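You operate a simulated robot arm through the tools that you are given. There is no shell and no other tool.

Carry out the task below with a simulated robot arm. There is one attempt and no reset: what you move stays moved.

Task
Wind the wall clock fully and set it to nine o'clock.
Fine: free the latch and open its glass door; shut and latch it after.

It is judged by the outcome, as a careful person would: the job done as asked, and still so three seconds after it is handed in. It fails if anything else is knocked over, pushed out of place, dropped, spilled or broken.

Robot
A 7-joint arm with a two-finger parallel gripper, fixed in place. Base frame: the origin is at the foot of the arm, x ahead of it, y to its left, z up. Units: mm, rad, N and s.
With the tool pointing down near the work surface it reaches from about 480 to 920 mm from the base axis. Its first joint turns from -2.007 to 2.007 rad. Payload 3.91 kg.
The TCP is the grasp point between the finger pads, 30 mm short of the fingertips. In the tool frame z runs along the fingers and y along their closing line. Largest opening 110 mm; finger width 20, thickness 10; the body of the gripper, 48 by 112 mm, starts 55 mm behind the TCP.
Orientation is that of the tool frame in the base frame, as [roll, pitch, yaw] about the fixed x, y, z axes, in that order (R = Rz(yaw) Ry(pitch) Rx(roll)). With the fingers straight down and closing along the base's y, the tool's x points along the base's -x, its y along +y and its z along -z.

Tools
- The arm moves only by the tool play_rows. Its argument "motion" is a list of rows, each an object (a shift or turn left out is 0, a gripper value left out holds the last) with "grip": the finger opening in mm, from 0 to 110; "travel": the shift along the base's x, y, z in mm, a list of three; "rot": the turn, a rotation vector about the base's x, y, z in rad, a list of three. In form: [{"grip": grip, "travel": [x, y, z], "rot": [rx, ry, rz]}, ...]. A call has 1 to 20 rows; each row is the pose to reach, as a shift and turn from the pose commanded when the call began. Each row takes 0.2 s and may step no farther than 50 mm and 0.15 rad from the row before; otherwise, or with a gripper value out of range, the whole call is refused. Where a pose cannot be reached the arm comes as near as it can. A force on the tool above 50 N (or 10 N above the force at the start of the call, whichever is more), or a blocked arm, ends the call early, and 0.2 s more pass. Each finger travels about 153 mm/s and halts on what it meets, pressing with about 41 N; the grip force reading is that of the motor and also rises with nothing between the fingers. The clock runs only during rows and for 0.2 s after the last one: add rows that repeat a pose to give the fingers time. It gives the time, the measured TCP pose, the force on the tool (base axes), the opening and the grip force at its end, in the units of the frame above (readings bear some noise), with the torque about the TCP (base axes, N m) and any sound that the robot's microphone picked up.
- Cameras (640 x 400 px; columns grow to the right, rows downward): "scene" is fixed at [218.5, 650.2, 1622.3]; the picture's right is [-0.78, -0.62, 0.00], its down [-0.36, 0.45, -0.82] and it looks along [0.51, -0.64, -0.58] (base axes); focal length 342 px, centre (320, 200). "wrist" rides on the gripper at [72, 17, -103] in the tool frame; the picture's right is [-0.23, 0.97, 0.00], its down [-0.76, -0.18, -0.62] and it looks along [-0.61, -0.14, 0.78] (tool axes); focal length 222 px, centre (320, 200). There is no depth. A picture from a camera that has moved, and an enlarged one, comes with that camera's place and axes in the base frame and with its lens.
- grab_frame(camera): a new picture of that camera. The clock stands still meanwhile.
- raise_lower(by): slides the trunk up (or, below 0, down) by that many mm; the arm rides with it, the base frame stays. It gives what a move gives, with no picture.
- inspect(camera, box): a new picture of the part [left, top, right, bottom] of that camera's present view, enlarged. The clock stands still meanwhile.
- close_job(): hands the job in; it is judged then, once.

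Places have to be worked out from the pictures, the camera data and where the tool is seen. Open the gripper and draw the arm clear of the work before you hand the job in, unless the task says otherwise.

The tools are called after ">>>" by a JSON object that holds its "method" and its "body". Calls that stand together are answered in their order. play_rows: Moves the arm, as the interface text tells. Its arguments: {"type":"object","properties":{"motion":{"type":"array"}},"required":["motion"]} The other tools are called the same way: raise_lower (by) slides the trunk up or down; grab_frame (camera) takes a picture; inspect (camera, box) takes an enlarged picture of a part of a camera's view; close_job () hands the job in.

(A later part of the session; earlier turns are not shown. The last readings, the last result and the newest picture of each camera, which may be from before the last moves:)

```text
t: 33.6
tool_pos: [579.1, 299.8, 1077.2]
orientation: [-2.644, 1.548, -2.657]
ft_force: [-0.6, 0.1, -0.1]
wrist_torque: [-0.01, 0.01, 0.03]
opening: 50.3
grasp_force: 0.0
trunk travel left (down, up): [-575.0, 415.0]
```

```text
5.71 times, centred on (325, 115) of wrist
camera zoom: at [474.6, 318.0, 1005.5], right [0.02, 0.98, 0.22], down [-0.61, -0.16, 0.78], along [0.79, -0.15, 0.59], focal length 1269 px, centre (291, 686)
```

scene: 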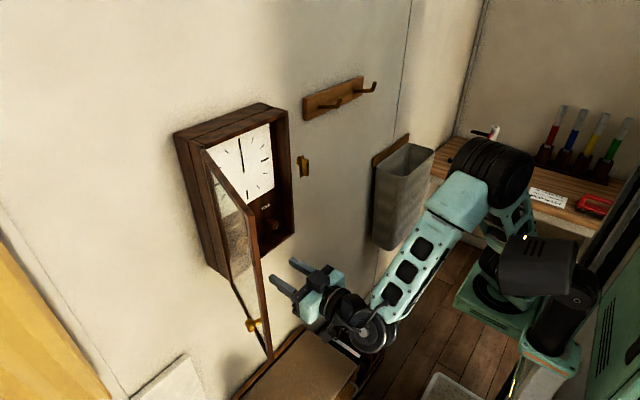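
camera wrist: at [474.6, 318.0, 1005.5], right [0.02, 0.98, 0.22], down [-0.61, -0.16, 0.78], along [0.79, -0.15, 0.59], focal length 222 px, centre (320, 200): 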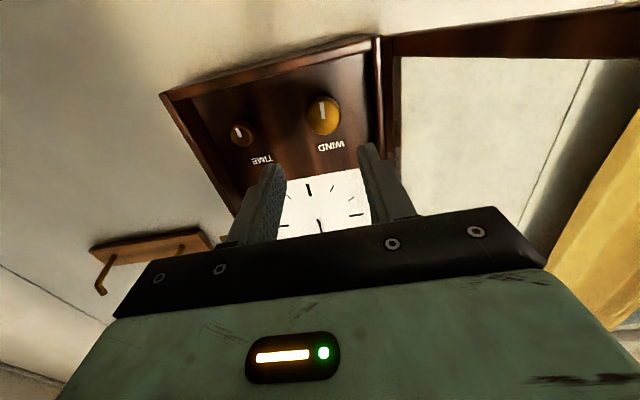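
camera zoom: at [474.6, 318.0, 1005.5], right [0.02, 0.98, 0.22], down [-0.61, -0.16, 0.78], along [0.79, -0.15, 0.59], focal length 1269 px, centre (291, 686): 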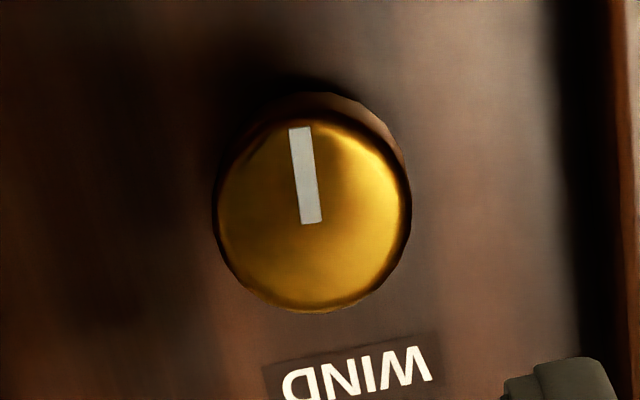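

I put the WIND knob face at about (709,301,1078), with its mark pointing down. Winding clockwise is a +x turn, so I'll pre-turn the hand -x (camera swings away from the door side) and wind from there.

>>> {"method": "play_rows", "body": {"motion": [{"rot": [-0.15, 0, 0]}, {"rot": [-0.3, 0, 0]}, {"rot": [-0.45, 0, 0]}, {"rot": [-0.6, 0, 0]}, {"rot": [-0.75, 0, 0]}, {"rot": [-0.9, 0, 0]}, {"rot": [-1.05, 0, 0]}, {"rot": [-1.2, 0, 0]}, {"rot": [-1.35, 0, 0]}, {"rot": [-1.5, 0, 0]}, {"rot": [-1.65, 0, 0]}, {"rot": [-1.8, 0, 0]}, {"rot": [-1.95, 0, 0]}, {"rot": [-2.1, 0, 0]}, {"rot": [-2.25, 0, 0]}, {"rot": [-2.4, 0, 0]}, {"rot": [-2.55, 0, 0]}, {"rot": [-2.7, 0, 0]}, {"rot": [-2.85, 0, 0]}, {"rot": [-3.0, 0, 0]}]}}

>>> {"method": "grab_frame", "body": {"camera": "wrist"}}

>>> {"method": "grab_frame", "body": {"camera": "scene"}}

```text
t: 37.8
tool_pos: [579.2, 299.1, 1077.4]
orientation: [-1.402, -1.442, -1.725]
ft_force: [-0.4, 0.4, -0.1]
wrist_torque: [0.02, 0.01, 0.03]
opening: 49.9
grasp_force: 0.1
trunk travel left (down, up): [-575.0, 415.0]
```

```text
taken
camera wrist: at [474.9, 272.7, 1143.6], right [0.02, -0.94, -0.35], down [-0.61, 0.27, -0.75], along [0.79, 0.23, -0.57], focal length 222 px, centre (320, 200)
```

wrist: 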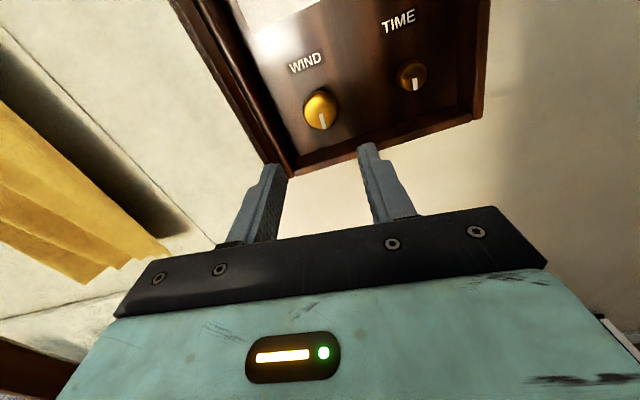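

```text
taken
```

scene: 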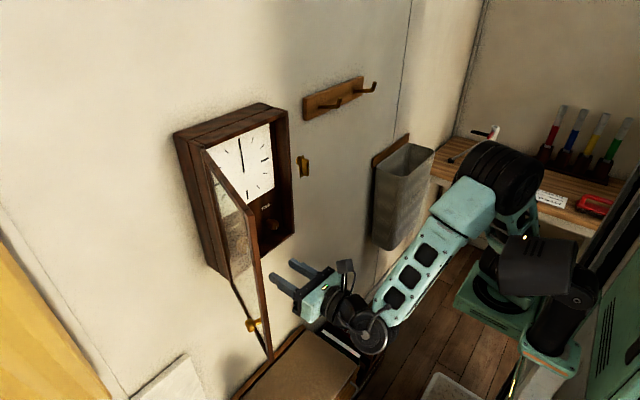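

The view is upright now and the wrist had plenty of range. Averaging the two opposite views puts the WIND knob at about (709,300,1082). I'll level the tool, centre on the knob and approach.

>>> {"method": "play_rows", "body": {"motion": [{"travel": [25, 0.5, 2.5], "rot": [-0.07, 0.011, -0.005]}, {"travel": [50, 0.7, 4.5], "rot": [-0.14, 0.0216, -0.0098]}, {"travel": [80, 0.7, 4.5], "rot": [-0.14, 0.0216, -0.0098]}, {"travel": [80, 0.7, 4.5], "rot": [-0.14, 0.0216, -0.0098]}]}}

>>> {"method": "inspect", "body": {"camera": "wrist", "box": [220, 90, 420, 230]}}

```text
t: 38.8
tool_pos: [659.8, 300.7, 1082.1]
orientation: [1.71, -1.561, 1.435]
ft_force: [0.8, -0.5, -0.8]
wrist_torque: [-0.01, -0.04, 0.02]
opening: 50.3
grasp_force: 0.1
trunk travel left (down, up): [-575.0, 415.0]
```

```text
2.86 times, centred on (320, 160) of wrist
camera zoom: at [556.6, 284.8, 1153.9], right [0.0, -0.98, -0.22], down [-0.62, 0.17, -0.76], along [0.78, 0.14, -0.61], focal length 635 px, centre (320, 314)
```

zoom: 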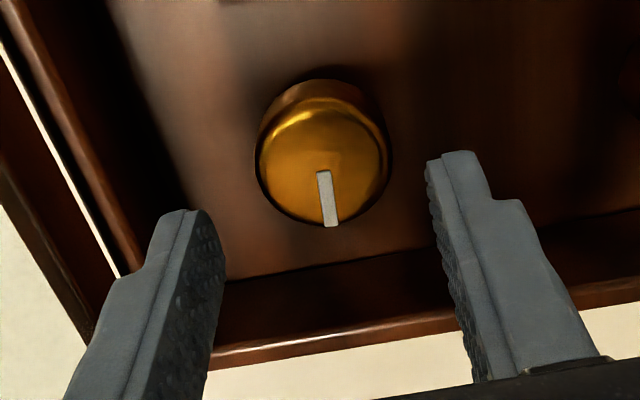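

The knob is about 35 mm across with its centre near (710,299,1084). I'll trim the alignment, advance so the pads overlap it and close.

>>> {"method": "play_rows", "body": {"motion": [{"travel": [10, -1, 1.5]}, {"travel": [22, -1, 1.5]}, {"travel": [32, -1, 1.5]}, {"travel": [32, -1, 1.5]}, {"travel": [32, -1, 1.5], "grip": 28}, {"travel": [32, -1, 1.5], "grip": 28}, {"travel": [32, -1, 1.5], "grip": 28}]}}

>>> {"method": "inspect", "body": {"camera": "wrist", "box": [220, 90, 420, 230]}}

```text
t: 40.4
tool_pos: [691.1, 300.1, 1082.8]
orientation: [1.72, -1.562, 1.428]
ft_force: [7.4, 11.8, 1.6]
wrist_torque: [0.03, -0.14, 0.22]
opening: 37.6
grasp_force: 45.2
trunk travel left (down, up): [-575.0, 415.0]
```

```text
2.86 times, centred on (320, 160) of wrist
camera zoom: at [588.6, 284.2, 1154.8], right [0.01, -0.98, -0.22], down [-0.63, 0.17, -0.76], along [0.78, 0.14, -0.61], focal length 635 px, centre (320, 314)
```

zoom: 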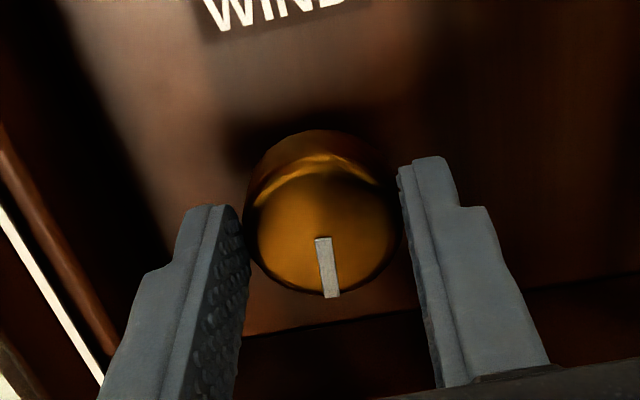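

I have the knob at 37.6 mm, with slight side load, so I'll shift +1 mm in y and begin turning clockwise, reading torque and sound.

>>> {"method": "play_rows", "body": {"motion": [{"travel": [0, 1.2, 0]}, {"travel": [0, 1.2, 0], "rot": [0.1, 0, 0]}, {"travel": [0, 1.2, 0], "rot": [0.2, 0, 0]}, {"travel": [0, 1.2, 0], "rot": [0.3, 0, 0]}, {"travel": [0, 1.2, 0], "rot": [0.4, 0, 0]}, {"travel": [0, 1.2, 0], "rot": [0.4, 0, 0]}]}}

>>> {"method": "inspect", "body": {"camera": "wrist", "box": [220, 90, 420, 230]}}

```text
t: 41.8
tool_pos: [691.9, 299.2, 1083.2]
orientation: [-1.57, -1.178, -1.568]
ft_force: [-6.5, -4.4, 0.5]
wrist_torque: [-0.01, 0.78, -0.19]
opening: 37.2
grasp_force: 44.7
trunk travel left (down, up): [-575.0, 415.0]
```

```text
2.86 times, centred on (320, 160) of wrist
camera zoom: at [588.5, 256.6, 1142.4], right [0.0, -0.81, -0.58], down [-0.62, 0.45, -0.64], along [0.78, 0.36, -0.51], focal length 635 px, centre (320, 314)
```

zoom: 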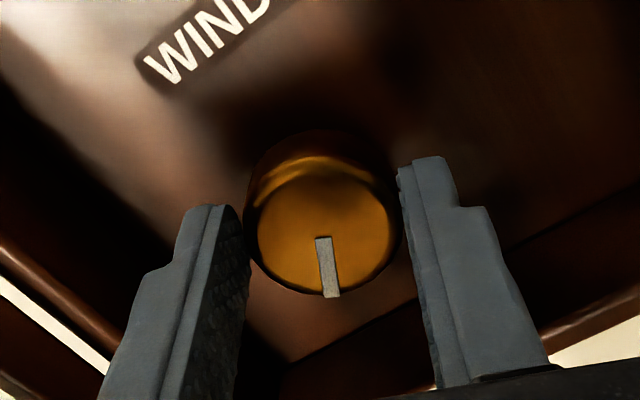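

The knob turns with the fingers almost without torque. I'll continue clockwise.

>>> {"method": "play_rows", "body": {"motion": [{"rot": [0.15, 0, 0]}, {"rot": [0.3, 0, 0]}, {"rot": [0.45, 0, 0]}, {"rot": [0.6, 0, 0]}, {"rot": [0.75, 0, 0]}, {"rot": [0.9, 0, 0]}, {"rot": [1.05, 0, 0]}, {"rot": [1.2, 0, 0]}, {"rot": [1.35, 0, 0]}, {"rot": [1.5, 0, 0]}, {"rot": [1.5, 0, 0]}]}}

>>> {"method": "inspect", "body": {"camera": "wrist", "box": [220, 90, 420, 230]}}

>>> {"method": "grab_frame", "body": {"camera": "scene"}}

```text
t: 44.2
tool_pos: [691.2, 301.1, 1081.0]
orientation: [-1.573, 0.32, -1.572]
ft_force: [-5.2, -12.6, -27.0]
wrist_torque: [0.01, 0.63, 0.52]
opening: 36.8
grasp_force: 45.0
trunk travel left (down, up): [-575.0, 415.0]
```

```text
2.86 times, centred on (320, 160) of wrist
camera zoom: at [588.5, 237.4, 1040.5], right [0.0, 0.52, -0.85], down [-0.62, 0.67, 0.41], along [0.78, 0.53, 0.32], focal length 635 px, centre (320, 314)
```

zoom: 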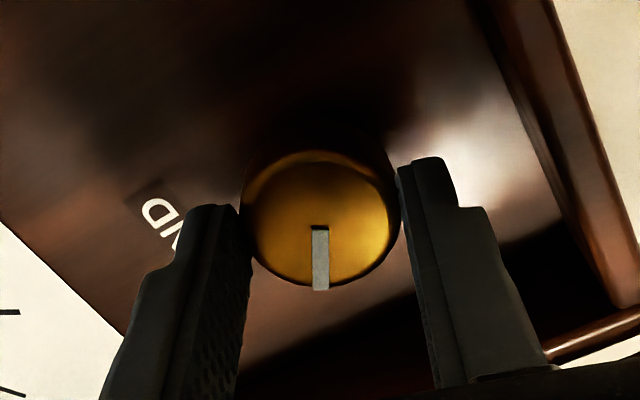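

```text
taken
```

scene: 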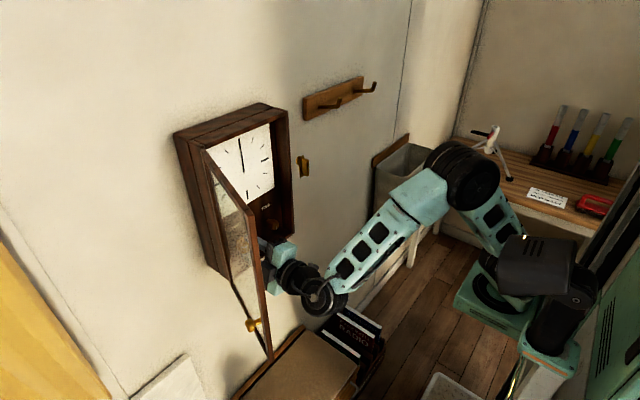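

The knob keeps turning with the hand. The force shows its axis is about 2–3 mm lower than I commanded, so I'll correct for that and continue clockwise.

>>> {"method": "play_rows", "body": {"motion": [{"travel": [0, -0.5, -2], "rot": [0.0, 0, 0]}, {"travel": [0, -0.5, -2], "rot": [0.15, 0, 0]}, {"travel": [0, -0.5, -2], "rot": [0.3, 0, 0]}, {"travel": [0, -0.5, -2], "rot": [0.45, 0, 0]}, {"travel": [0, -0.5, -2], "rot": [0.6, 0, 0]}, {"travel": [0, -0.5, -2], "rot": [0.75, 0, 0]}, {"travel": [0, -0.5, -2], "rot": [0.9, 0, 0]}, {"travel": [0, -0.5, -2], "rot": [1.05, 0, 0]}, {"travel": [0, -0.5, -2], "rot": [1.2, 0, 0]}, {"travel": [0, -0.5, -2], "rot": [1.2, 0, 0]}]}}

>>> {"method": "inspect", "body": {"camera": "wrist", "box": [220, 90, 420, 230]}}

>>> {"method": "grab_frame", "body": {"camera": "scene"}}

```text
t: 46.4
tool_pos: [691.3, 300.0, 1079.0]
orientation: [-1.56, 1.522, -1.562]
ft_force: [-5.9, -3.4, -22.0]
wrist_torque: [-0.01, -0.31, 0.23]
opening: 37.0
grasp_force: 44.8
trunk travel left (down, up): [-575.0, 415.0]
```

```text
2.86 times, centred on (320, 160) of wrist
camera zoom: at [588.5, 314.8, 1005.9], right [0.0, 0.98, 0.18], down [-0.62, -0.14, 0.77], along [0.78, -0.11, 0.61], focal length 635 px, centre (320, 314)
```

zoom: 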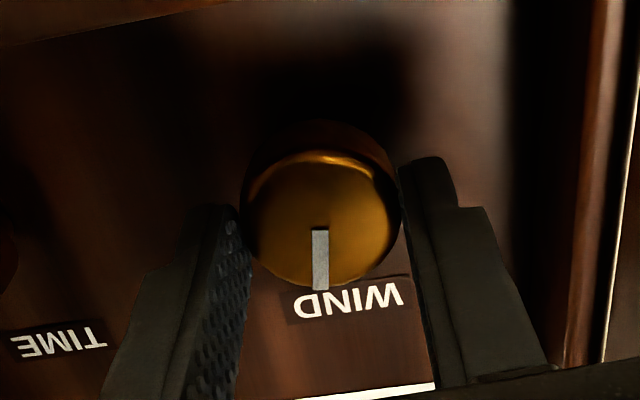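

```text
taken
```

scene: 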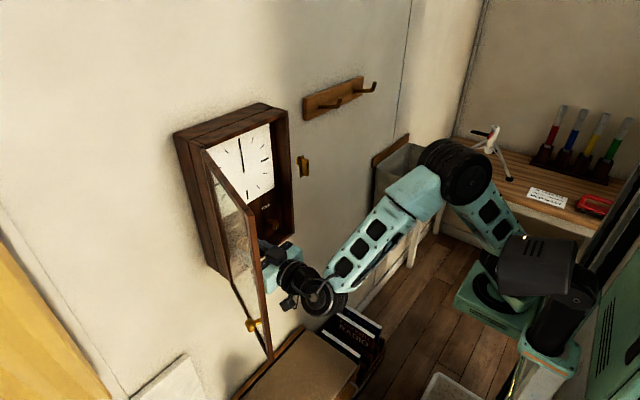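

That was half a turn, with the mark now up and no stop yet. I'll take another 0.4 rad here, then release, draw back and return for the next stroke.

>>> {"method": "play_rows", "body": {"motion": [{"travel": [0, 0, -1.5], "rot": [0.13, 0, 0]}, {"travel": [0, 0, -1.5], "rot": [0.26, 0, 0]}, {"travel": [0, 0, -1.5], "rot": [0.4, 0, 0]}, {"travel": [0, 0, -1.5], "rot": [0.4, 0, 0]}, {"travel": [0, 0, -1.5], "rot": [0.4, 0, 0], "grip": 46}, {"travel": [0, 0, -1.5], "rot": [0.4, 0, 0], "grip": 46}]}}

>>> {"method": "inspect", "body": {"camera": "wrist", "box": [220, 90, 420, 230]}}

```text
t: 47.8
tool_pos: [691.9, 299.3, 1079.4]
orientation: [1.567, 1.219, 1.564]
ft_force: [-0.3, -0.1, -0.5]
wrist_torque: [0.02, -0.01, 0.03]
opening: 46.0
grasp_force: 0.1
trunk travel left (down, up): [-575.0, 415.0]
```

```text
2.86 times, centred on (320, 160) of wrist
camera zoom: at [588.6, 341.7, 1016.7], right [0.0, 0.84, 0.55], down [-0.63, -0.43, 0.65], along [0.78, -0.34, 0.52], focal length 635 px, centre (320, 314)
```

zoom: 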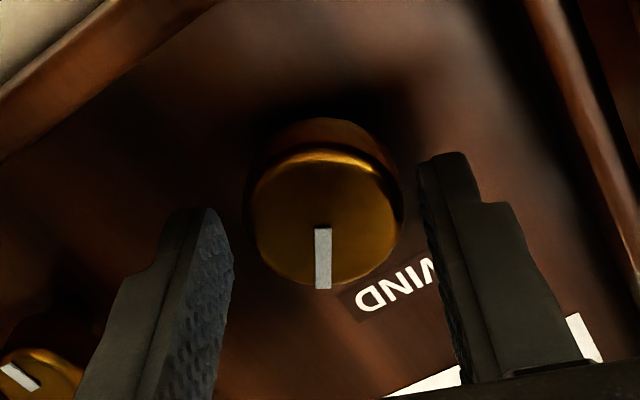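

The knob stayed where I left it. From the two views its face is nearer x≈717, so I only had a few mm of pad on it and should go deeper next time. I'll retract and turn the hand back.

>>> {"method": "play_rows", "body": {"motion": [{"travel": [-30, 0, 0]}, {"travel": [-60, 0.7, 0.6]}, {"travel": [-60, 0.7, 0.6], "rot": [-0.15, 0, 0]}, {"travel": [-60, 0.7, 0.6], "rot": [-0.3, 0, 0]}, {"travel": [-60, 0.7, 0.6], "rot": [-0.45, 0, 0]}, {"travel": [-60, 0.7, 0.6], "rot": [-0.6, 0, 0]}, {"travel": [-60, 0.7, 0.6], "rot": [-0.75, 0, 0]}, {"travel": [-60, 0.7, 0.6], "rot": [-0.9, 0, 0]}, {"travel": [-60, 0.7, 0.6], "rot": [-1.05, 0, 0]}, {"travel": [-60, 0.7, 0.6], "rot": [-1.2, 0, 0]}, {"travel": [-60, 0.7, 0.6], "rot": [-1.35, 0, 0]}, {"travel": [-60, 0.7, 0.6], "rot": [-1.5, 0, 0]}, {"travel": [-60, 0.7, 0.6], "rot": [-1.65, 0, 0]}, {"travel": [-60, 0.7, 0.6], "rot": [-1.8, 0, 0]}, {"travel": [-60, 0.7, 0.6], "rot": [-1.95, 0, 0]}, {"travel": [-60, 0.7, 0.6], "rot": [-2.1, 0, 0]}, {"travel": [-60, 0.7, 0.6], "rot": [-2.25, 0, 0]}, {"travel": [-60, 0.7, 0.6], "rot": [-2.4, 0, 0]}, {"travel": [-60, 0.7, 0.6], "rot": [-2.55, 0, 0]}]}}

>>> {"method": "play_rows", "body": {"motion": [{"rot": [-0.15, 0, 0]}, {"rot": [-0.3, 0, 0]}, {"rot": [-0.45, 0, 0]}, {"rot": [-0.6, 0, 0]}, {"rot": [-0.75, 0, 0]}, {"rot": [-0.9, 0, 0]}, {"rot": [-1.05, 0, 0]}, {"rot": [-1.2, 0, 0]}, {"rot": [-1.3, 0, 0]}, {"rot": [-1.3, 0, 0]}]}}

>>> {"method": "grab_frame", "body": {"camera": "wrist"}}

>>> {"method": "grab_frame", "body": {"camera": "scene"}}

```text
t: 51.8
tool_pos: [631.8, 300.5, 1081.1]
orientation: [-1.57, -0.631, -1.57]
ft_force: [-0.3, 0.3, 0.1]
wrist_torque: [-0.04, -0.03, -0.02]
opening: 46.2
grasp_force: 0.1
trunk travel left (down, up): [-575.0, 415.0]
```

```text
t: 54.0
tool_pos: [633.0, 300.5, 1078.8]
orientation: [1.578, -1.211, 1.567]
ft_force: [0.2, -0.5, 0.4]
wrist_torque: [-0.02, 0.03, -0.01]
opening: 46.0
grasp_force: 0.0
trunk travel left (down, up): [-575.0, 415.0]
```

```text
taken
camera wrist: at [528.5, 310.7, 1152.9], right [0.0, -0.99, 0.13], down [-0.62, -0.1, -0.77], along [0.78, -0.08, -0.62], focal length 222 px, centre (320, 200)
```

wrist: 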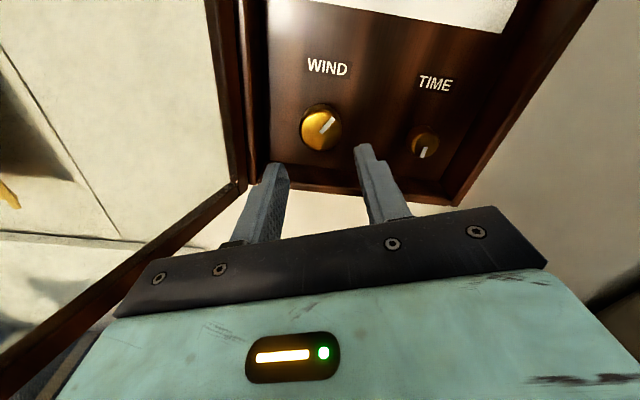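

```text
taken
```

scene: 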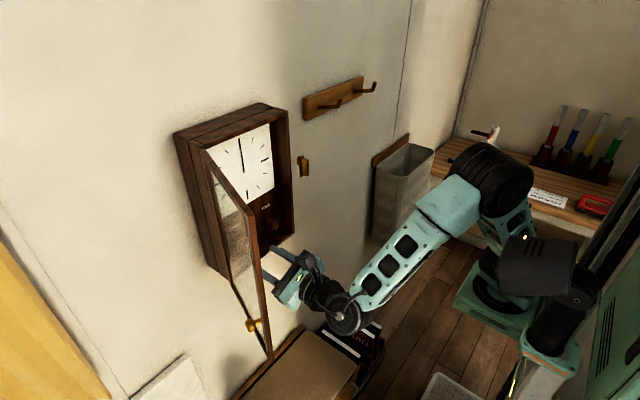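

The mark now points up-right as expected. I'll go in about 8 mm deeper than before and grip.

>>> {"method": "play_rows", "body": {"motion": [{"travel": [30, 0, 0.5]}, {"travel": [55, -0.3, 1]}, {"travel": [62, -0.3, 1]}, {"travel": [67, -0.3, 1]}, {"travel": [67, -0.3, 1]}, {"travel": [67, -0.3, 1], "grip": 28}, {"travel": [67, -0.3, 1], "grip": 28}, {"travel": [67, -0.3, 1], "grip": 28}]}}

>>> {"method": "inspect", "body": {"camera": "wrist", "box": [220, 90, 420, 230]}}

```text
t: 55.8
tool_pos: [698.6, 300.1, 1080.3]
orientation: [1.578, -1.212, 1.569]
ft_force: [2.8, 4.3, 0.4]
wrist_torque: [0.02, -0.29, -0.23]
opening: 37.6
grasp_force: 45.0
trunk travel left (down, up): [-575.0, 415.0]
```

```text
2.86 times, centred on (320, 160) of wrist
camera zoom: at [595.1, 310.5, 1153.8], right [0.0, -0.99, 0.13], down [-0.62, -0.1, -0.77], along [0.78, -0.08, -0.62], focal length 635 px, centre (320, 314)
```

zoom: 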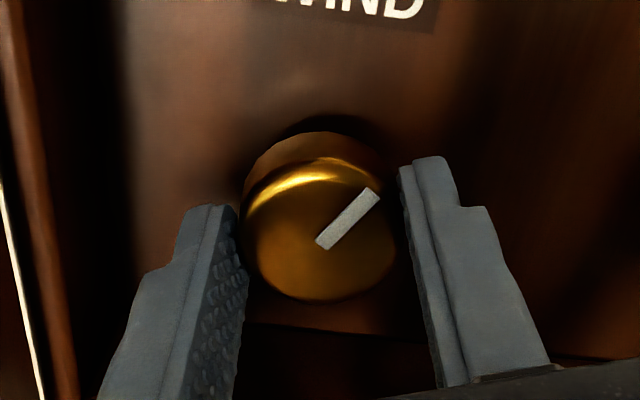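

It's a firm, well-centred grip. I'll turn clockwise through the second stroke.

>>> {"method": "play_rows", "body": {"motion": [{"rot": [0.15, 0, 0]}, {"rot": [0.3, 0, 0]}, {"rot": [0.45, 0, 0]}, {"rot": [0.6, 0, 0]}, {"rot": [0.75, 0, 0]}, {"rot": [0.9, 0, 0]}, {"rot": [1.05, 0, 0]}, {"rot": [1.2, 0, 0]}, {"rot": [1.35, 0, 0]}, {"rot": [1.5, 0, 0]}, {"rot": [1.65, 0, 0]}, {"rot": [1.8, 0, 0]}, {"rot": [1.95, 0, 0]}, {"rot": [2.1, 0, 0]}, {"rot": [2.25, 0, 0]}, {"rot": [2.4, 0, 0]}, {"rot": [2.4, 0, 0]}]}}

>>> {"method": "inspect", "body": {"camera": "wrist", "box": [220, 90, 420, 230]}}

```text
t: 59.4
tool_pos: [698.4, 299.1, 1079.7]
orientation: [-1.569, 0.47, -1.57]
ft_force: [-13.9, -9.1, -16.3]
wrist_torque: [0.0, 0.43, 0.28]
opening: 37.6
grasp_force: 44.8
trunk travel left (down, up): [-575.0, 415.0]
```

```text
2.86 times, centred on (320, 160) of wrist
camera zoom: at [595.1, 243.9, 1031.0], right [0.0, 0.64, -0.76], down [-0.62, 0.6, 0.5], along [0.78, 0.48, 0.4], focal length 635 px, centre (320, 314)
```

zoom: 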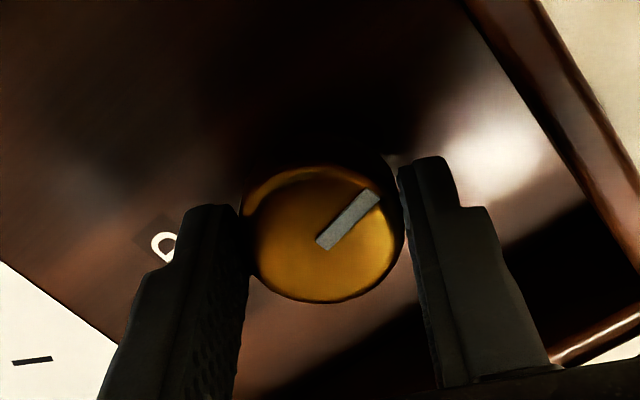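

The knob is still turning with the hand, about 5.9 rad in total. I'll continue the stroke.

>>> {"method": "play_rows", "body": {"motion": [{"travel": [0, 0, -1], "rot": [0.15, 0, 0]}, {"travel": [0, 0, -1], "rot": [0.3, 0, 0]}, {"travel": [0, 0, -1], "rot": [0.45, 0, 0]}, {"travel": [0, 0, -1], "rot": [0.6, 0, 0]}, {"travel": [0, 0, -1], "rot": [0.75, 0, 0]}, {"travel": [0, 0, -1], "rot": [0.9, 0, 0]}, {"travel": [0, 0, -1], "rot": [1.05, 0, 0]}, {"travel": [0, 0, -1], "rot": [1.2, 0, 0]}, {"travel": [0, 0, -1], "rot": [1.35, 0, 0]}, {"travel": [0, 0, -1], "rot": [1.45, 0, 0]}, {"travel": [0, 0, -1], "rot": [1.45, 0, 0]}]}}

>>> {"method": "inspect", "body": {"camera": "wrist", "box": [220, 90, 420, 230]}}

```text
t: 61.8
tool_pos: [698.4, 300.3, 1079.8]
orientation: [1.572, 1.221, 1.568]
ft_force: [5.1, 3.6, -0.4]
wrist_torque: [-0.78, -0.04, 0.62]
opening: 37.3
grasp_force: 44.9
trunk travel left (down, up): [-575.0, 415.0]
```

```text
2.86 times, centred on (320, 160) of wrist
camera zoom: at [595.7, 342.4, 1016.9], right [0.0, 0.84, 0.55], down [-0.62, -0.43, 0.65], along [0.78, -0.34, 0.52], focal length 635 px, centre (320, 314)
```

zoom: 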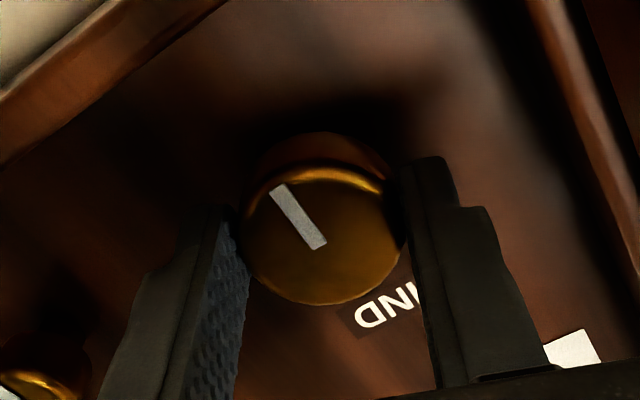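

The grip began slipping with 0.78 N·m of reaction, so the knob has met a stop one full turn from the start, with its mark down again. I'll release and check that it stays there.

>>> {"method": "play_rows", "body": {"motion": [{"rot": [0, 0, 0], "grip": 46}, {"grip": 46}, {"grip": 46}, {"grip": 46}]}}

>>> {"method": "inspect", "body": {"camera": "wrist", "box": [220, 90, 420, 230]}}

```text
t: 62.8
tool_pos: [698.5, 299.9, 1079.7]
orientation: [1.57, 1.222, 1.568]
ft_force: [0.1, -0.7, 0.2]
wrist_torque: [0.0, -0.04, -0.01]
opening: 46.1
grasp_force: 0.0
trunk travel left (down, up): [-575.0, 415.0]
```

```text
2.86 times, centred on (320, 160) of wrist
camera zoom: at [595.4, 342.0, 1017.0], right [0.0, 0.84, 0.55], down [-0.62, -0.43, 0.65], along [0.78, -0.34, 0.52], focal length 635 px, centre (320, 314)
```

zoom: 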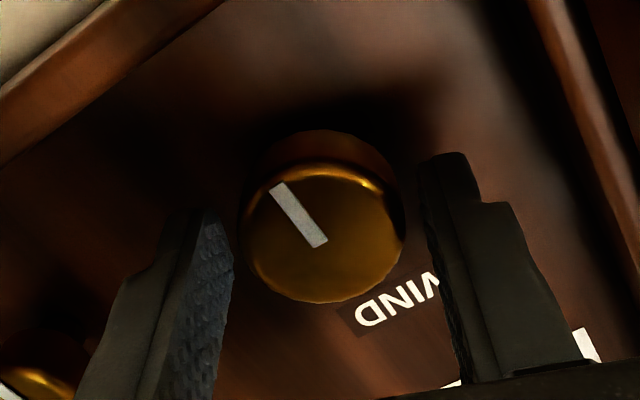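

It holds. I'll do one quick confirmation: re-grip and try a further 0.25 rad to see whether anything still turns.

>>> {"method": "play_rows", "body": {"motion": [{"grip": 28}, {"grip": 28}, {"rot": [0.12, 0, 0]}, {"rot": [0.25, 0, 0]}, {"rot": [0.25, 0, 0]}]}}

>>> {"method": "inspect", "body": {"camera": "wrist", "box": [220, 90, 420, 230]}}

```text
t: 64.0
tool_pos: [698.7, 299.9, 1080.7]
orientation: [1.573, 0.972, 1.568]
ft_force: [1.1, 2.7, -0.3]
wrist_torque: [-0.26, -0.12, 0.16]
opening: 37.6
grasp_force: 45.2
trunk travel left (down, up): [-575.0, 415.0]
```

```text
2.86 times, centred on (320, 160) of wrist
camera zoom: at [595.4, 356.4, 1029.2], right [0.0, 0.67, 0.74], down [-0.62, -0.58, 0.53], along [0.78, -0.46, 0.42], focal length 635 px, centre (320, 314)
```

zoom: 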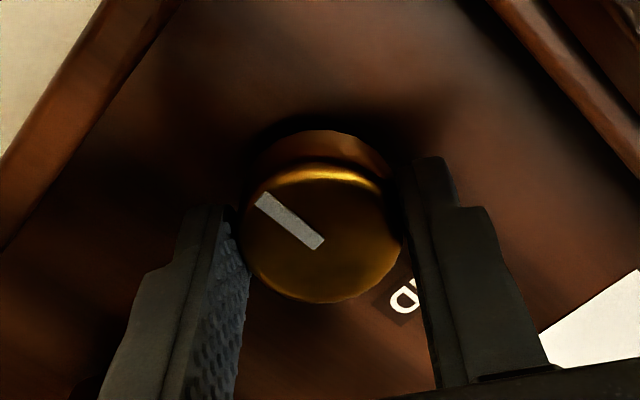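

The fingers slipped again against the stop, so the clock is fully wound. I'll release, retreat, level the hand and move across in front of the TIME knob.

>>> {"method": "play_rows", "body": {"motion": [{"grip": 46}, {"grip": 46}, {"travel": [-30, 0, 0], "rot": [0, 0, 0]}, {"travel": [-65, 0, 0], "rot": [0, 0, 0]}, {"travel": [-70, -20, 0], "rot": [-0.13, 0, 0], "grip": 38}, {"travel": [-70, -40, 0], "rot": [-0.26, 0, 0]}, {"travel": [-70, -60, 0], "rot": [-0.39, 0, 0]}, {"travel": [-70, -80, 0], "rot": [-0.5, 0, 0]}, {"travel": [-70, -95, 0], "rot": [-0.6, 0, 0]}, {"travel": [-70, -95, 0], "rot": [-0.6, 0, 0]}]}}

>>> {"method": "grab_frame", "body": {"camera": "wrist"}}

>>> {"method": "inspect", "body": {"camera": "scene", "box": [170, 90, 330, 290]}}

```text
t: 66.2
tool_pos: [628.5, 206.5, 1080.5]
orientation: [-1.153, 1.568, -1.158]
ft_force: [-0.4, 0.4, -0.1]
wrist_torque: [0.02, 0.01, 0.01]
opening: 37.8
grasp_force: 0.0
trunk travel left (down, up): [-575.0, 415.0]
```

```text
taken
camera wrist: at [525.1, 223.0, 1006.4], right [0.0, 0.97, 0.23], down [-0.62, -0.17, 0.76], along [0.78, -0.14, 0.61], focal length 222 px, centre (320, 200)
```

wrist: 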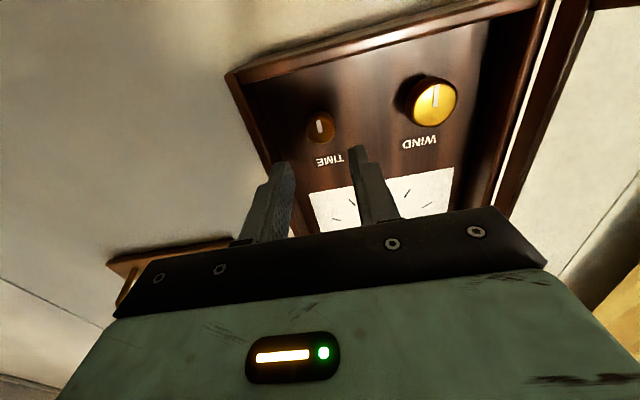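

```text
2.00 times, centred on (250, 190) of scene
camera zoom: at [218.5, 650.2, 1622.3], right [-0.78, -0.62, 0.0], down [-0.36, 0.45, -0.82], along [0.51, -0.64, -0.58], focal length 684 px, centre (460, 220)
```

zoom: 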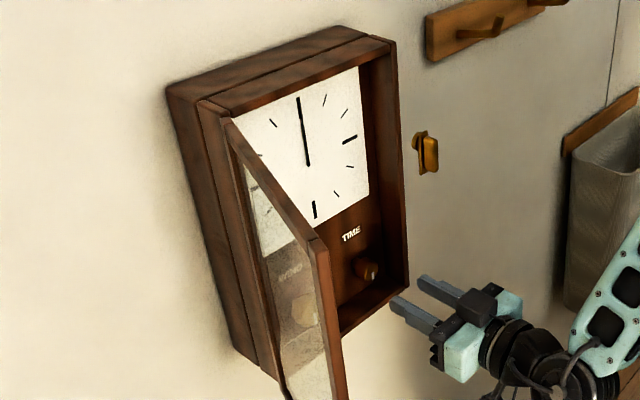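

The TIME knob is at the same height as WIND, at about (717,205,1080). I'll approach with the fingers straddling it.

>>> {"method": "play_rows", "body": {"motion": [{"travel": [30, -1.3, -0.3]}, {"travel": [55, -1.3, -0.3]}, {"travel": [60, -1.3, -0.3]}, {"travel": [60, -1.3, -0.3]}]}}

>>> {"method": "inspect", "body": {"camera": "wrist", "box": [220, 90, 420, 230]}}

>>> {"method": "inspect", "body": {"camera": "scene", "box": [220, 190, 340, 280]}}

```text
t: 67.2
tool_pos: [689.3, 204.9, 1078.9]
orientation: [-0.737, 1.57, -0.738]
ft_force: [0.3, 0.6, -0.1]
wrist_torque: [-0.02, 0.01, -0.02]
opening: 38.0
grasp_force: 0.1
trunk travel left (down, up): [-575.0, 415.0]
```

```text
2.86 times, centred on (320, 160) of wrist
camera zoom: at [585.8, 222.2, 1006.0], right [0.0, 0.97, 0.23], down [-0.62, -0.17, 0.76], along [0.78, -0.14, 0.61], focal length 635 px, centre (320, 314)
```

zoom: 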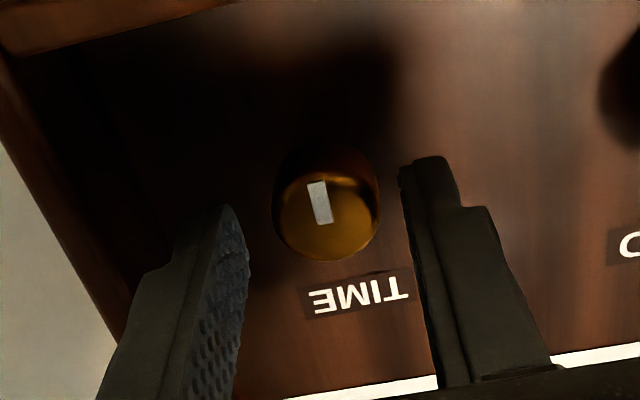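

```text
4.44 times, centred on (280, 235) of scene
camera zoom: at [218.5, 650.2, 1622.3], right [-0.78, -0.62, 0.0], down [-0.36, 0.45, -0.82], along [0.51, -0.64, -0.58], focal length 1519 px, centre (498, 44)
```

zoom: 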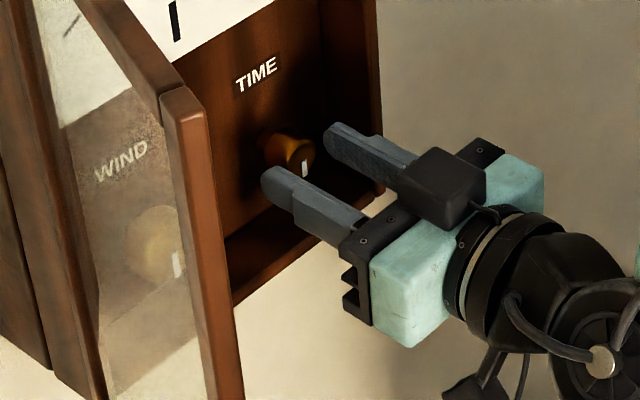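

The TIME knob is about 24 mm across and nearly centred. I'll shift +1.3 mm in y, go 8 mm deeper and grip.

>>> {"method": "play_rows", "body": {"motion": [{"travel": [4, 1.3, 0.7]}, {"travel": [8, 1.3, 0.7]}, {"travel": [8, 1.3, 0.7]}, {"travel": [8, 1.3, 0.7], "grip": 18}, {"travel": [8, 1.3, 0.7], "grip": 18}, {"travel": [8, 1.3, 0.7], "grip": 18}]}}

>>> {"method": "inspect", "body": {"camera": "wrist", "box": [220, 90, 420, 230]}}

```text
t: 68.6
tool_pos: [696.9, 204.9, 1079.1]
orientation: [-0.245, 1.57, -0.251]
ft_force: [1.8, 0.3, 2.4]
wrist_torque: [-0.04, 0.19, 0.38]
opening: 25.6
grasp_force: 45.1
trunk travel left (down, up): [-575.0, 415.0]
```

```text
2.86 times, centred on (320, 160) of wrist
camera zoom: at [594.0, 223.4, 1007.0], right [0.0, 0.97, 0.23], down [-0.62, -0.18, 0.76], along [0.78, -0.14, 0.61], focal length 635 px, centre (320, 314)
```

zoom: 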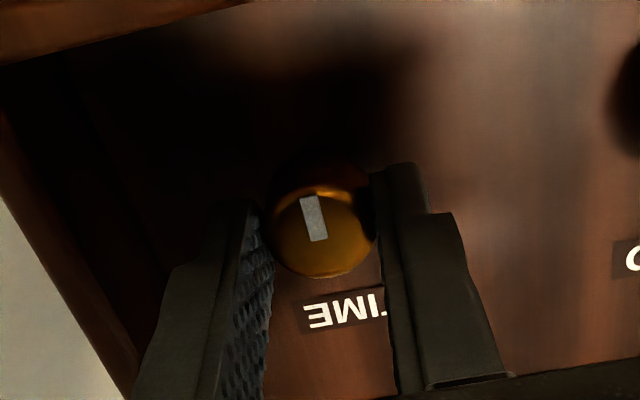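

It's gripped at 25.6 mm. I'll turn 0.6 rad counter-clockwise as a test and see how the hands respond.

>>> {"method": "play_rows", "body": {"motion": [{"rot": [-0.15, 0, 0]}, {"rot": [-0.3, 0, 0]}, {"rot": [-0.45, 0, 0]}, {"rot": [-0.6, 0, 0]}, {"rot": [-0.6, 0, 0]}]}}

>>> {"method": "inspect", "body": {"camera": "scene", "box": [200, 120, 320, 195]}}

>>> {"method": "inspect", "body": {"camera": "wrist", "box": [220, 90, 420, 230]}}

```text
t: 69.8
tool_pos: [697.2, 206.0, 1079.9]
orientation: [-1.567, 0.969, -1.566]
ft_force: [9.4, 6.2, 1.7]
wrist_torque: [0.01, 0.06, 0.57]
opening: 25.6
grasp_force: 45.0
trunk travel left (down, up): [-575.0, 415.0]
```

```text
5.33 times, centred on (260, 158) of scene
camera zoom: at [218.5, 650.2, 1622.3], right [-0.78, -0.62, 0.0], down [-0.36, 0.45, -0.82], along [0.51, -0.64, -0.58], focal length 1823 px, centre (640, 427)
```

zoom: 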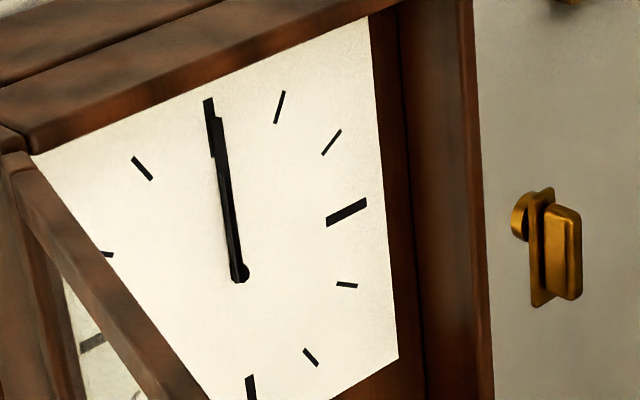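

```text
2.86 times, centred on (320, 160) of wrist
camera zoom: at [594.0, 179.4, 1010.0], right [0.0, 0.93, -0.36], down [-0.63, 0.29, 0.73], along [0.78, 0.23, 0.58], focal length 635 px, centre (320, 314)
```

zoom: 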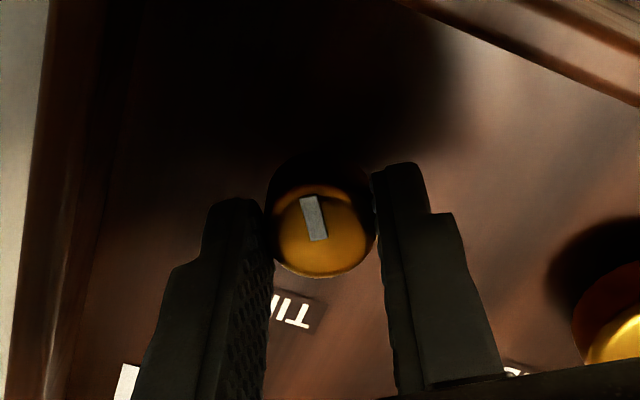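

The hands have barely moved. I'll zoom in further.

>>> {"method": "inspect", "body": {"camera": "scene", "box": [225, 130, 265, 180]}}

```text
8.00 times, centred on (245, 155) of scene
camera zoom: at [218.5, 650.2, 1622.3], right [-0.78, -0.62, 0.0], down [-0.36, 0.45, -0.82], along [0.51, -0.64, -0.58], focal length 2735 px, centre (920, 560)
```

zoom: 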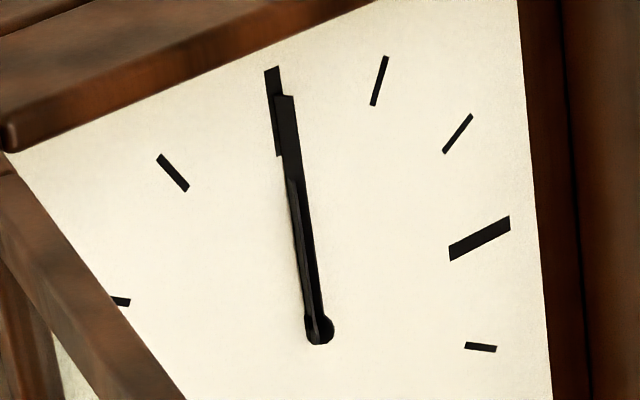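

The hands have hardly moved for 0.6 rad of knob. I'll turn further counter-clockwise to see whether there is lost motion or a low ratio.

>>> {"method": "play_rows", "body": {"motion": [{"rot": [-0.15, 0, 0]}, {"rot": [-0.3, 0, 0]}, {"rot": [-0.45, 0, 0]}, {"rot": [-0.6, 0, 0]}, {"rot": [-0.75, 0, 0]}, {"rot": [-0.9, 0, 0]}, {"rot": [-1.0, 0, 0]}, {"rot": [-1.0, 0, 0]}]}}

>>> {"method": "inspect", "body": {"camera": "scene", "box": [225, 130, 265, 180]}}

>>> {"method": "inspect", "body": {"camera": "wrist", "box": [220, 90, 420, 230]}}

```text
t: 71.6
tool_pos: [697.5, 206.7, 1079.6]
orientation: [-1.569, -0.032, -1.571]
ft_force: [14.4, 8.5, 3.8]
wrist_torque: [0.0, 0.27, 0.36]
opening: 25.4
grasp_force: 44.9
trunk travel left (down, up): [-575.0, 415.0]
```

```text
8.00 times, centred on (245, 155) of scene
camera zoom: at [218.5, 650.2, 1622.3], right [-0.78, -0.62, 0.0], down [-0.36, 0.45, -0.82], along [0.51, -0.64, -0.58], focal length 2735 px, centre (920, 560)
```

zoom: 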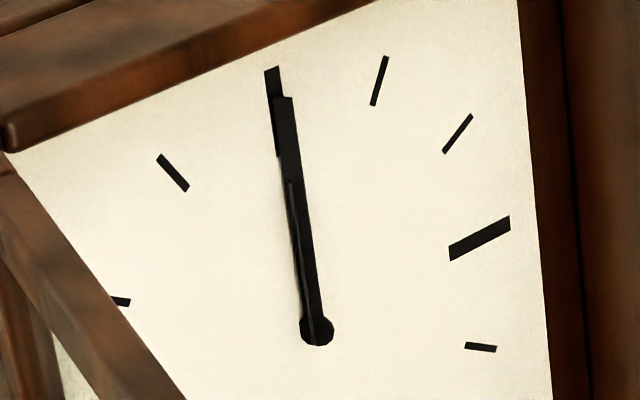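

```text
2.86 times, centred on (320, 160) of wrist
camera zoom: at [593.9, 133.3, 1064.3], right [0.0, 0.2, -0.98], down [-0.63, 0.77, 0.15], along [0.78, 0.61, 0.12], focal length 635 px, centre (320, 314)
```

zoom: 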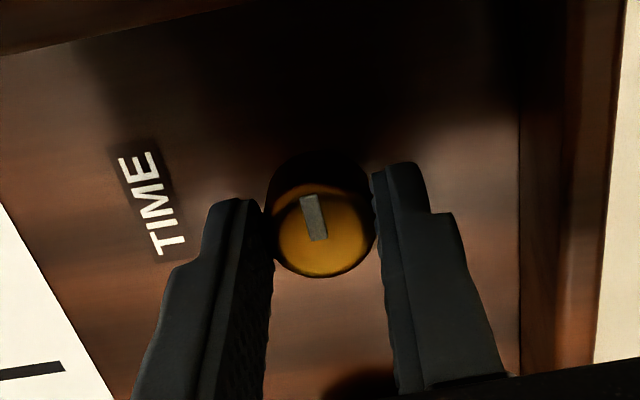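

The hour hand may be creeping. I'll take a tighter zoom on the hands and hub.

>>> {"method": "inspect", "body": {"camera": "scene", "box": [232, 150, 256, 176]}}

>>> {"method": "inspect", "body": {"camera": "scene", "box": [230, 136, 254, 152]}}

```text
15.38 times, centred on (244, 163) of scene
camera zoom: at [218.5, 650.2, 1622.3], right [-0.78, -0.62, 0.0], down [-0.36, 0.45, -0.82], along [0.51, -0.64, -0.58], focal length 5259 px, centre (1489, 769)
```

zoom: 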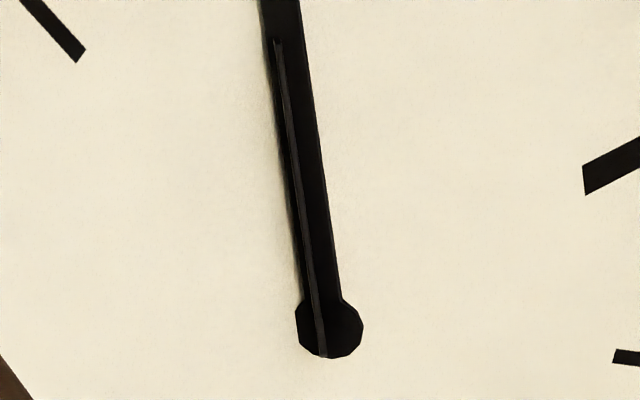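

```text
16.00 times, centred on (242, 144) of scene
camera zoom: at [218.5, 650.2, 1622.3], right [-0.78, -0.62, 0.0], down [-0.36, 0.45, -0.82], along [0.51, -0.64, -0.58], focal length 5469 px, centre (1568, 1096)
```

zoom: 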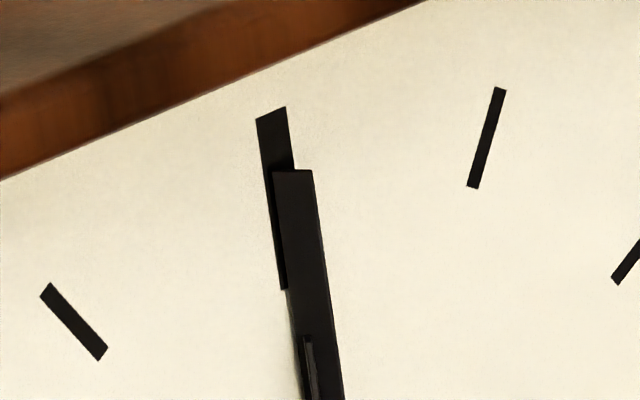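

I'll keep this as the reference, continue the stroke counter-clockwise and compare the same crop.

>>> {"method": "play_rows", "body": {"motion": [{"rot": [-0.15, 0, 0]}, {"rot": [-0.3, 0, 0]}, {"rot": [-0.45, 0, 0]}, {"rot": [-0.6, 0, 0]}, {"rot": [-0.75, 0, 0]}, {"rot": [-0.9, 0, 0]}, {"rot": [-1.05, 0, 0]}, {"rot": [-1.2, 0, 0]}, {"rot": [-1.35, 0, 0]}, {"rot": [-1.5, 0, 0]}, {"rot": [-1.5, 0, 0]}]}}

>>> {"method": "inspect", "body": {"camera": "scene", "box": [232, 150, 256, 176]}}

>>> {"method": "inspect", "body": {"camera": "wrist", "box": [220, 90, 420, 230]}}

>>> {"method": "inspect", "body": {"camera": "scene", "box": [225, 130, 265, 180]}}

```text
t: 74.0
tool_pos: [698.2, 205.8, 1080.0]
orientation: [-1.622, -1.534, -1.516]
ft_force: [7.0, 4.8, -2.9]
wrist_torque: [0.01, -0.02, -0.32]
opening: 25.6
grasp_force: 45.1
trunk travel left (down, up): [-575.0, 415.0]
```

```text
15.38 times, centred on (244, 163) of scene
camera zoom: at [218.5, 650.2, 1622.3], right [-0.78, -0.62, 0.0], down [-0.36, 0.45, -0.82], along [0.51, -0.64, -0.58], focal length 5259 px, centre (1489, 769)
```

zoom: 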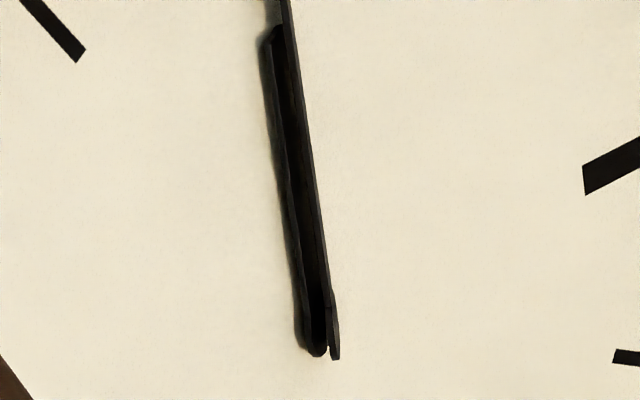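

```text
2.86 times, centred on (320, 160) of wrist
camera zoom: at [593.9, 186.1, 1151.0], right [0.0, -0.96, -0.26], down [-0.63, 0.2, -0.75], along [0.78, 0.17, -0.6], focal length 635 px, centre (320, 314)
```

zoom: 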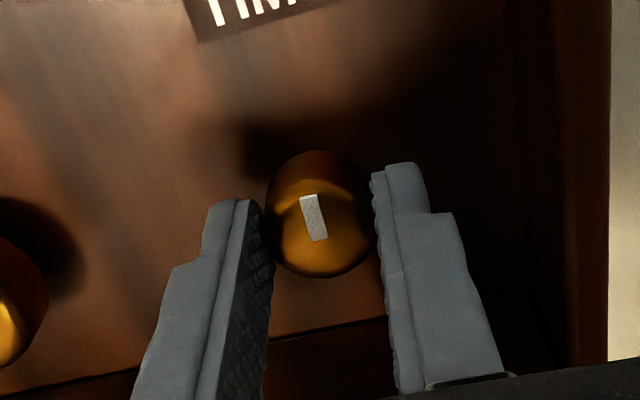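

```text
8.00 times, centred on (245, 155) of scene
camera zoom: at [218.5, 650.2, 1622.3], right [-0.78, -0.62, 0.0], down [-0.36, 0.45, -0.82], along [0.51, -0.64, -0.58], focal length 2735 px, centre (920, 560)
```

zoom: 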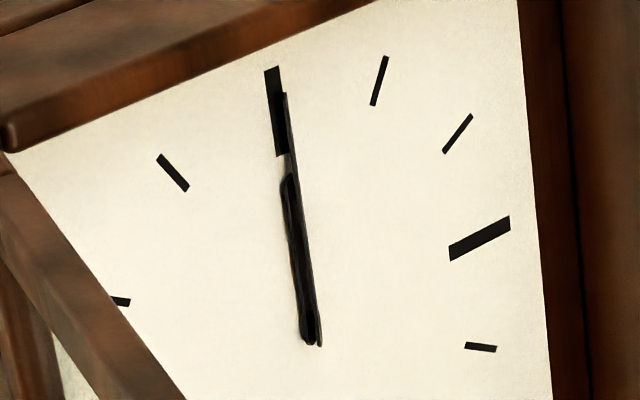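

This is odd: the hands look as if they turn about their own length instead of sweeping. I'll release the knob, back out and look at the dial squarely with the wrist camera before going on.

>>> {"method": "play_rows", "body": {"motion": [{"grip": 38}, {"grip": 38}, {"travel": [-30, 0, 0]}, {"travel": [-70, 0, 0]}, {"travel": [-110, 10, 20]}, {"travel": [-130, 30, 50]}, {"travel": [-130, 45, 95]}, {"travel": [-130, 45, 95]}]}}

>>> {"method": "grab_frame", "body": {"camera": "wrist"}}

>>> {"method": "inspect", "body": {"camera": "scene", "box": [225, 130, 265, 180]}}

```text
t: 75.8
tool_pos: [565.6, 249.6, 1176.5]
orientation: [-1.603, -1.528, -1.535]
ft_force: [0.1, 0.6, 0.8]
wrist_torque: [-0.01, -0.03, 0.02]
opening: 37.9
grasp_force: 0.0
trunk travel left (down, up): [-575.0, 415.0]
```

```text
taken
camera wrist: at [463.4, 230.3, 1247.6], right [0.0, -0.96, -0.27], down [-0.62, 0.21, -0.75], along [0.78, 0.17, -0.6], focal length 222 px, centre (320, 200)
```

wrist: 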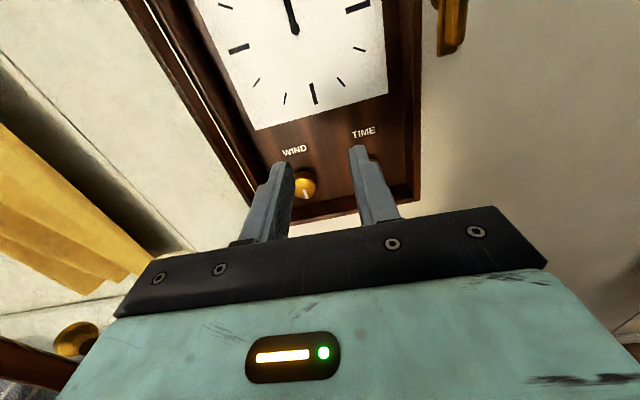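

```text
8.00 times, centred on (245, 155) of scene
camera zoom: at [218.5, 650.2, 1622.3], right [-0.78, -0.62, 0.0], down [-0.36, 0.45, -0.82], along [0.51, -0.64, -0.58], focal length 2735 px, centre (920, 560)
```

zoom: 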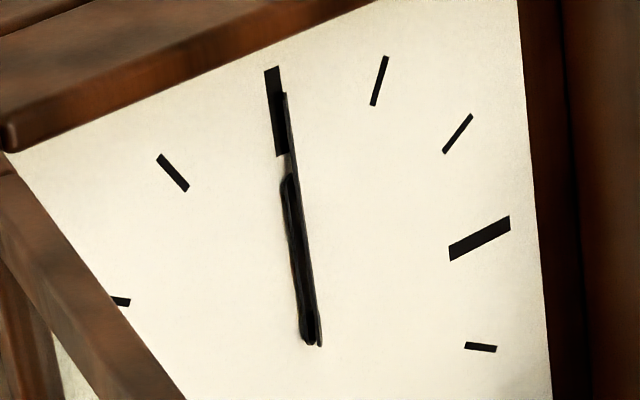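

I'll raise the hand so the whole dial is in the wrist view.

>>> {"method": "raise_lower", "body": {"by": 110}}

>>> {"method": "grab_frame", "body": {"camera": "wrist"}}

>>> {"method": "inspect", "body": {"camera": "wrist", "box": [240, 40, 360, 140]}}

```text
t: 77.2
tool_pos: [567.2, 250.0, 1286.0]
orientation: [-1.603, -1.531, -1.535]
ft_force: [0.2, -0.3, -0.1]
wrist_torque: [-0.02, -0.02, 0.03]
opening: 38.0
grasp_force: 0.0
trunk travel left (down, up): [-685.0, 305.0]
```

```text
taken
camera wrist: at [463.5, 230.2, 1357.2], right [0.0, -0.96, -0.27], down [-0.62, 0.21, -0.75], along [0.78, 0.17, -0.6], focal length 222 px, centre (320, 200)
```

wrist: 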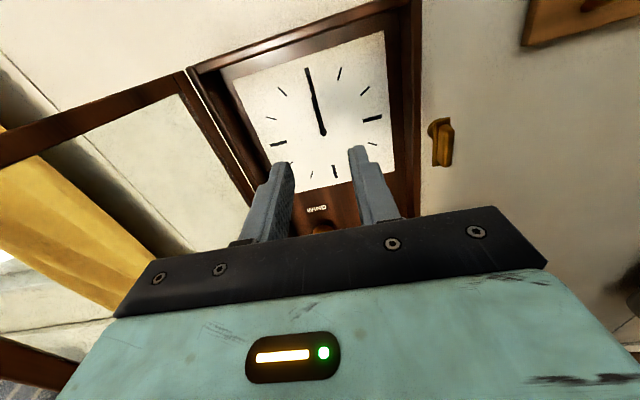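

```text
4.00 times, centred on (300, 90) of wrist
camera zoom: at [463.5, 230.2, 1357.2], right [0.0, -0.96, -0.27], down [-0.62, 0.21, -0.75], along [0.78, 0.17, -0.6], focal length 888 px, centre (400, 640)
```

zoom: 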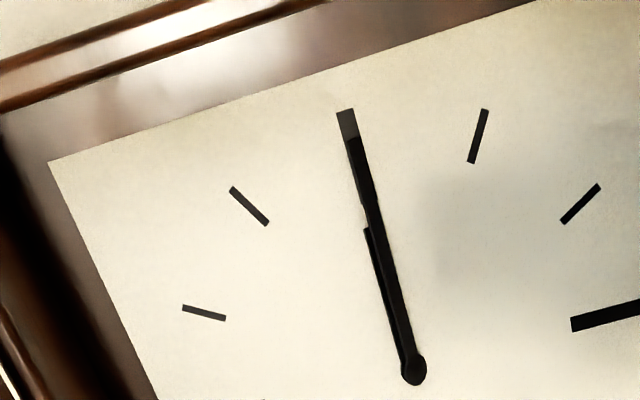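

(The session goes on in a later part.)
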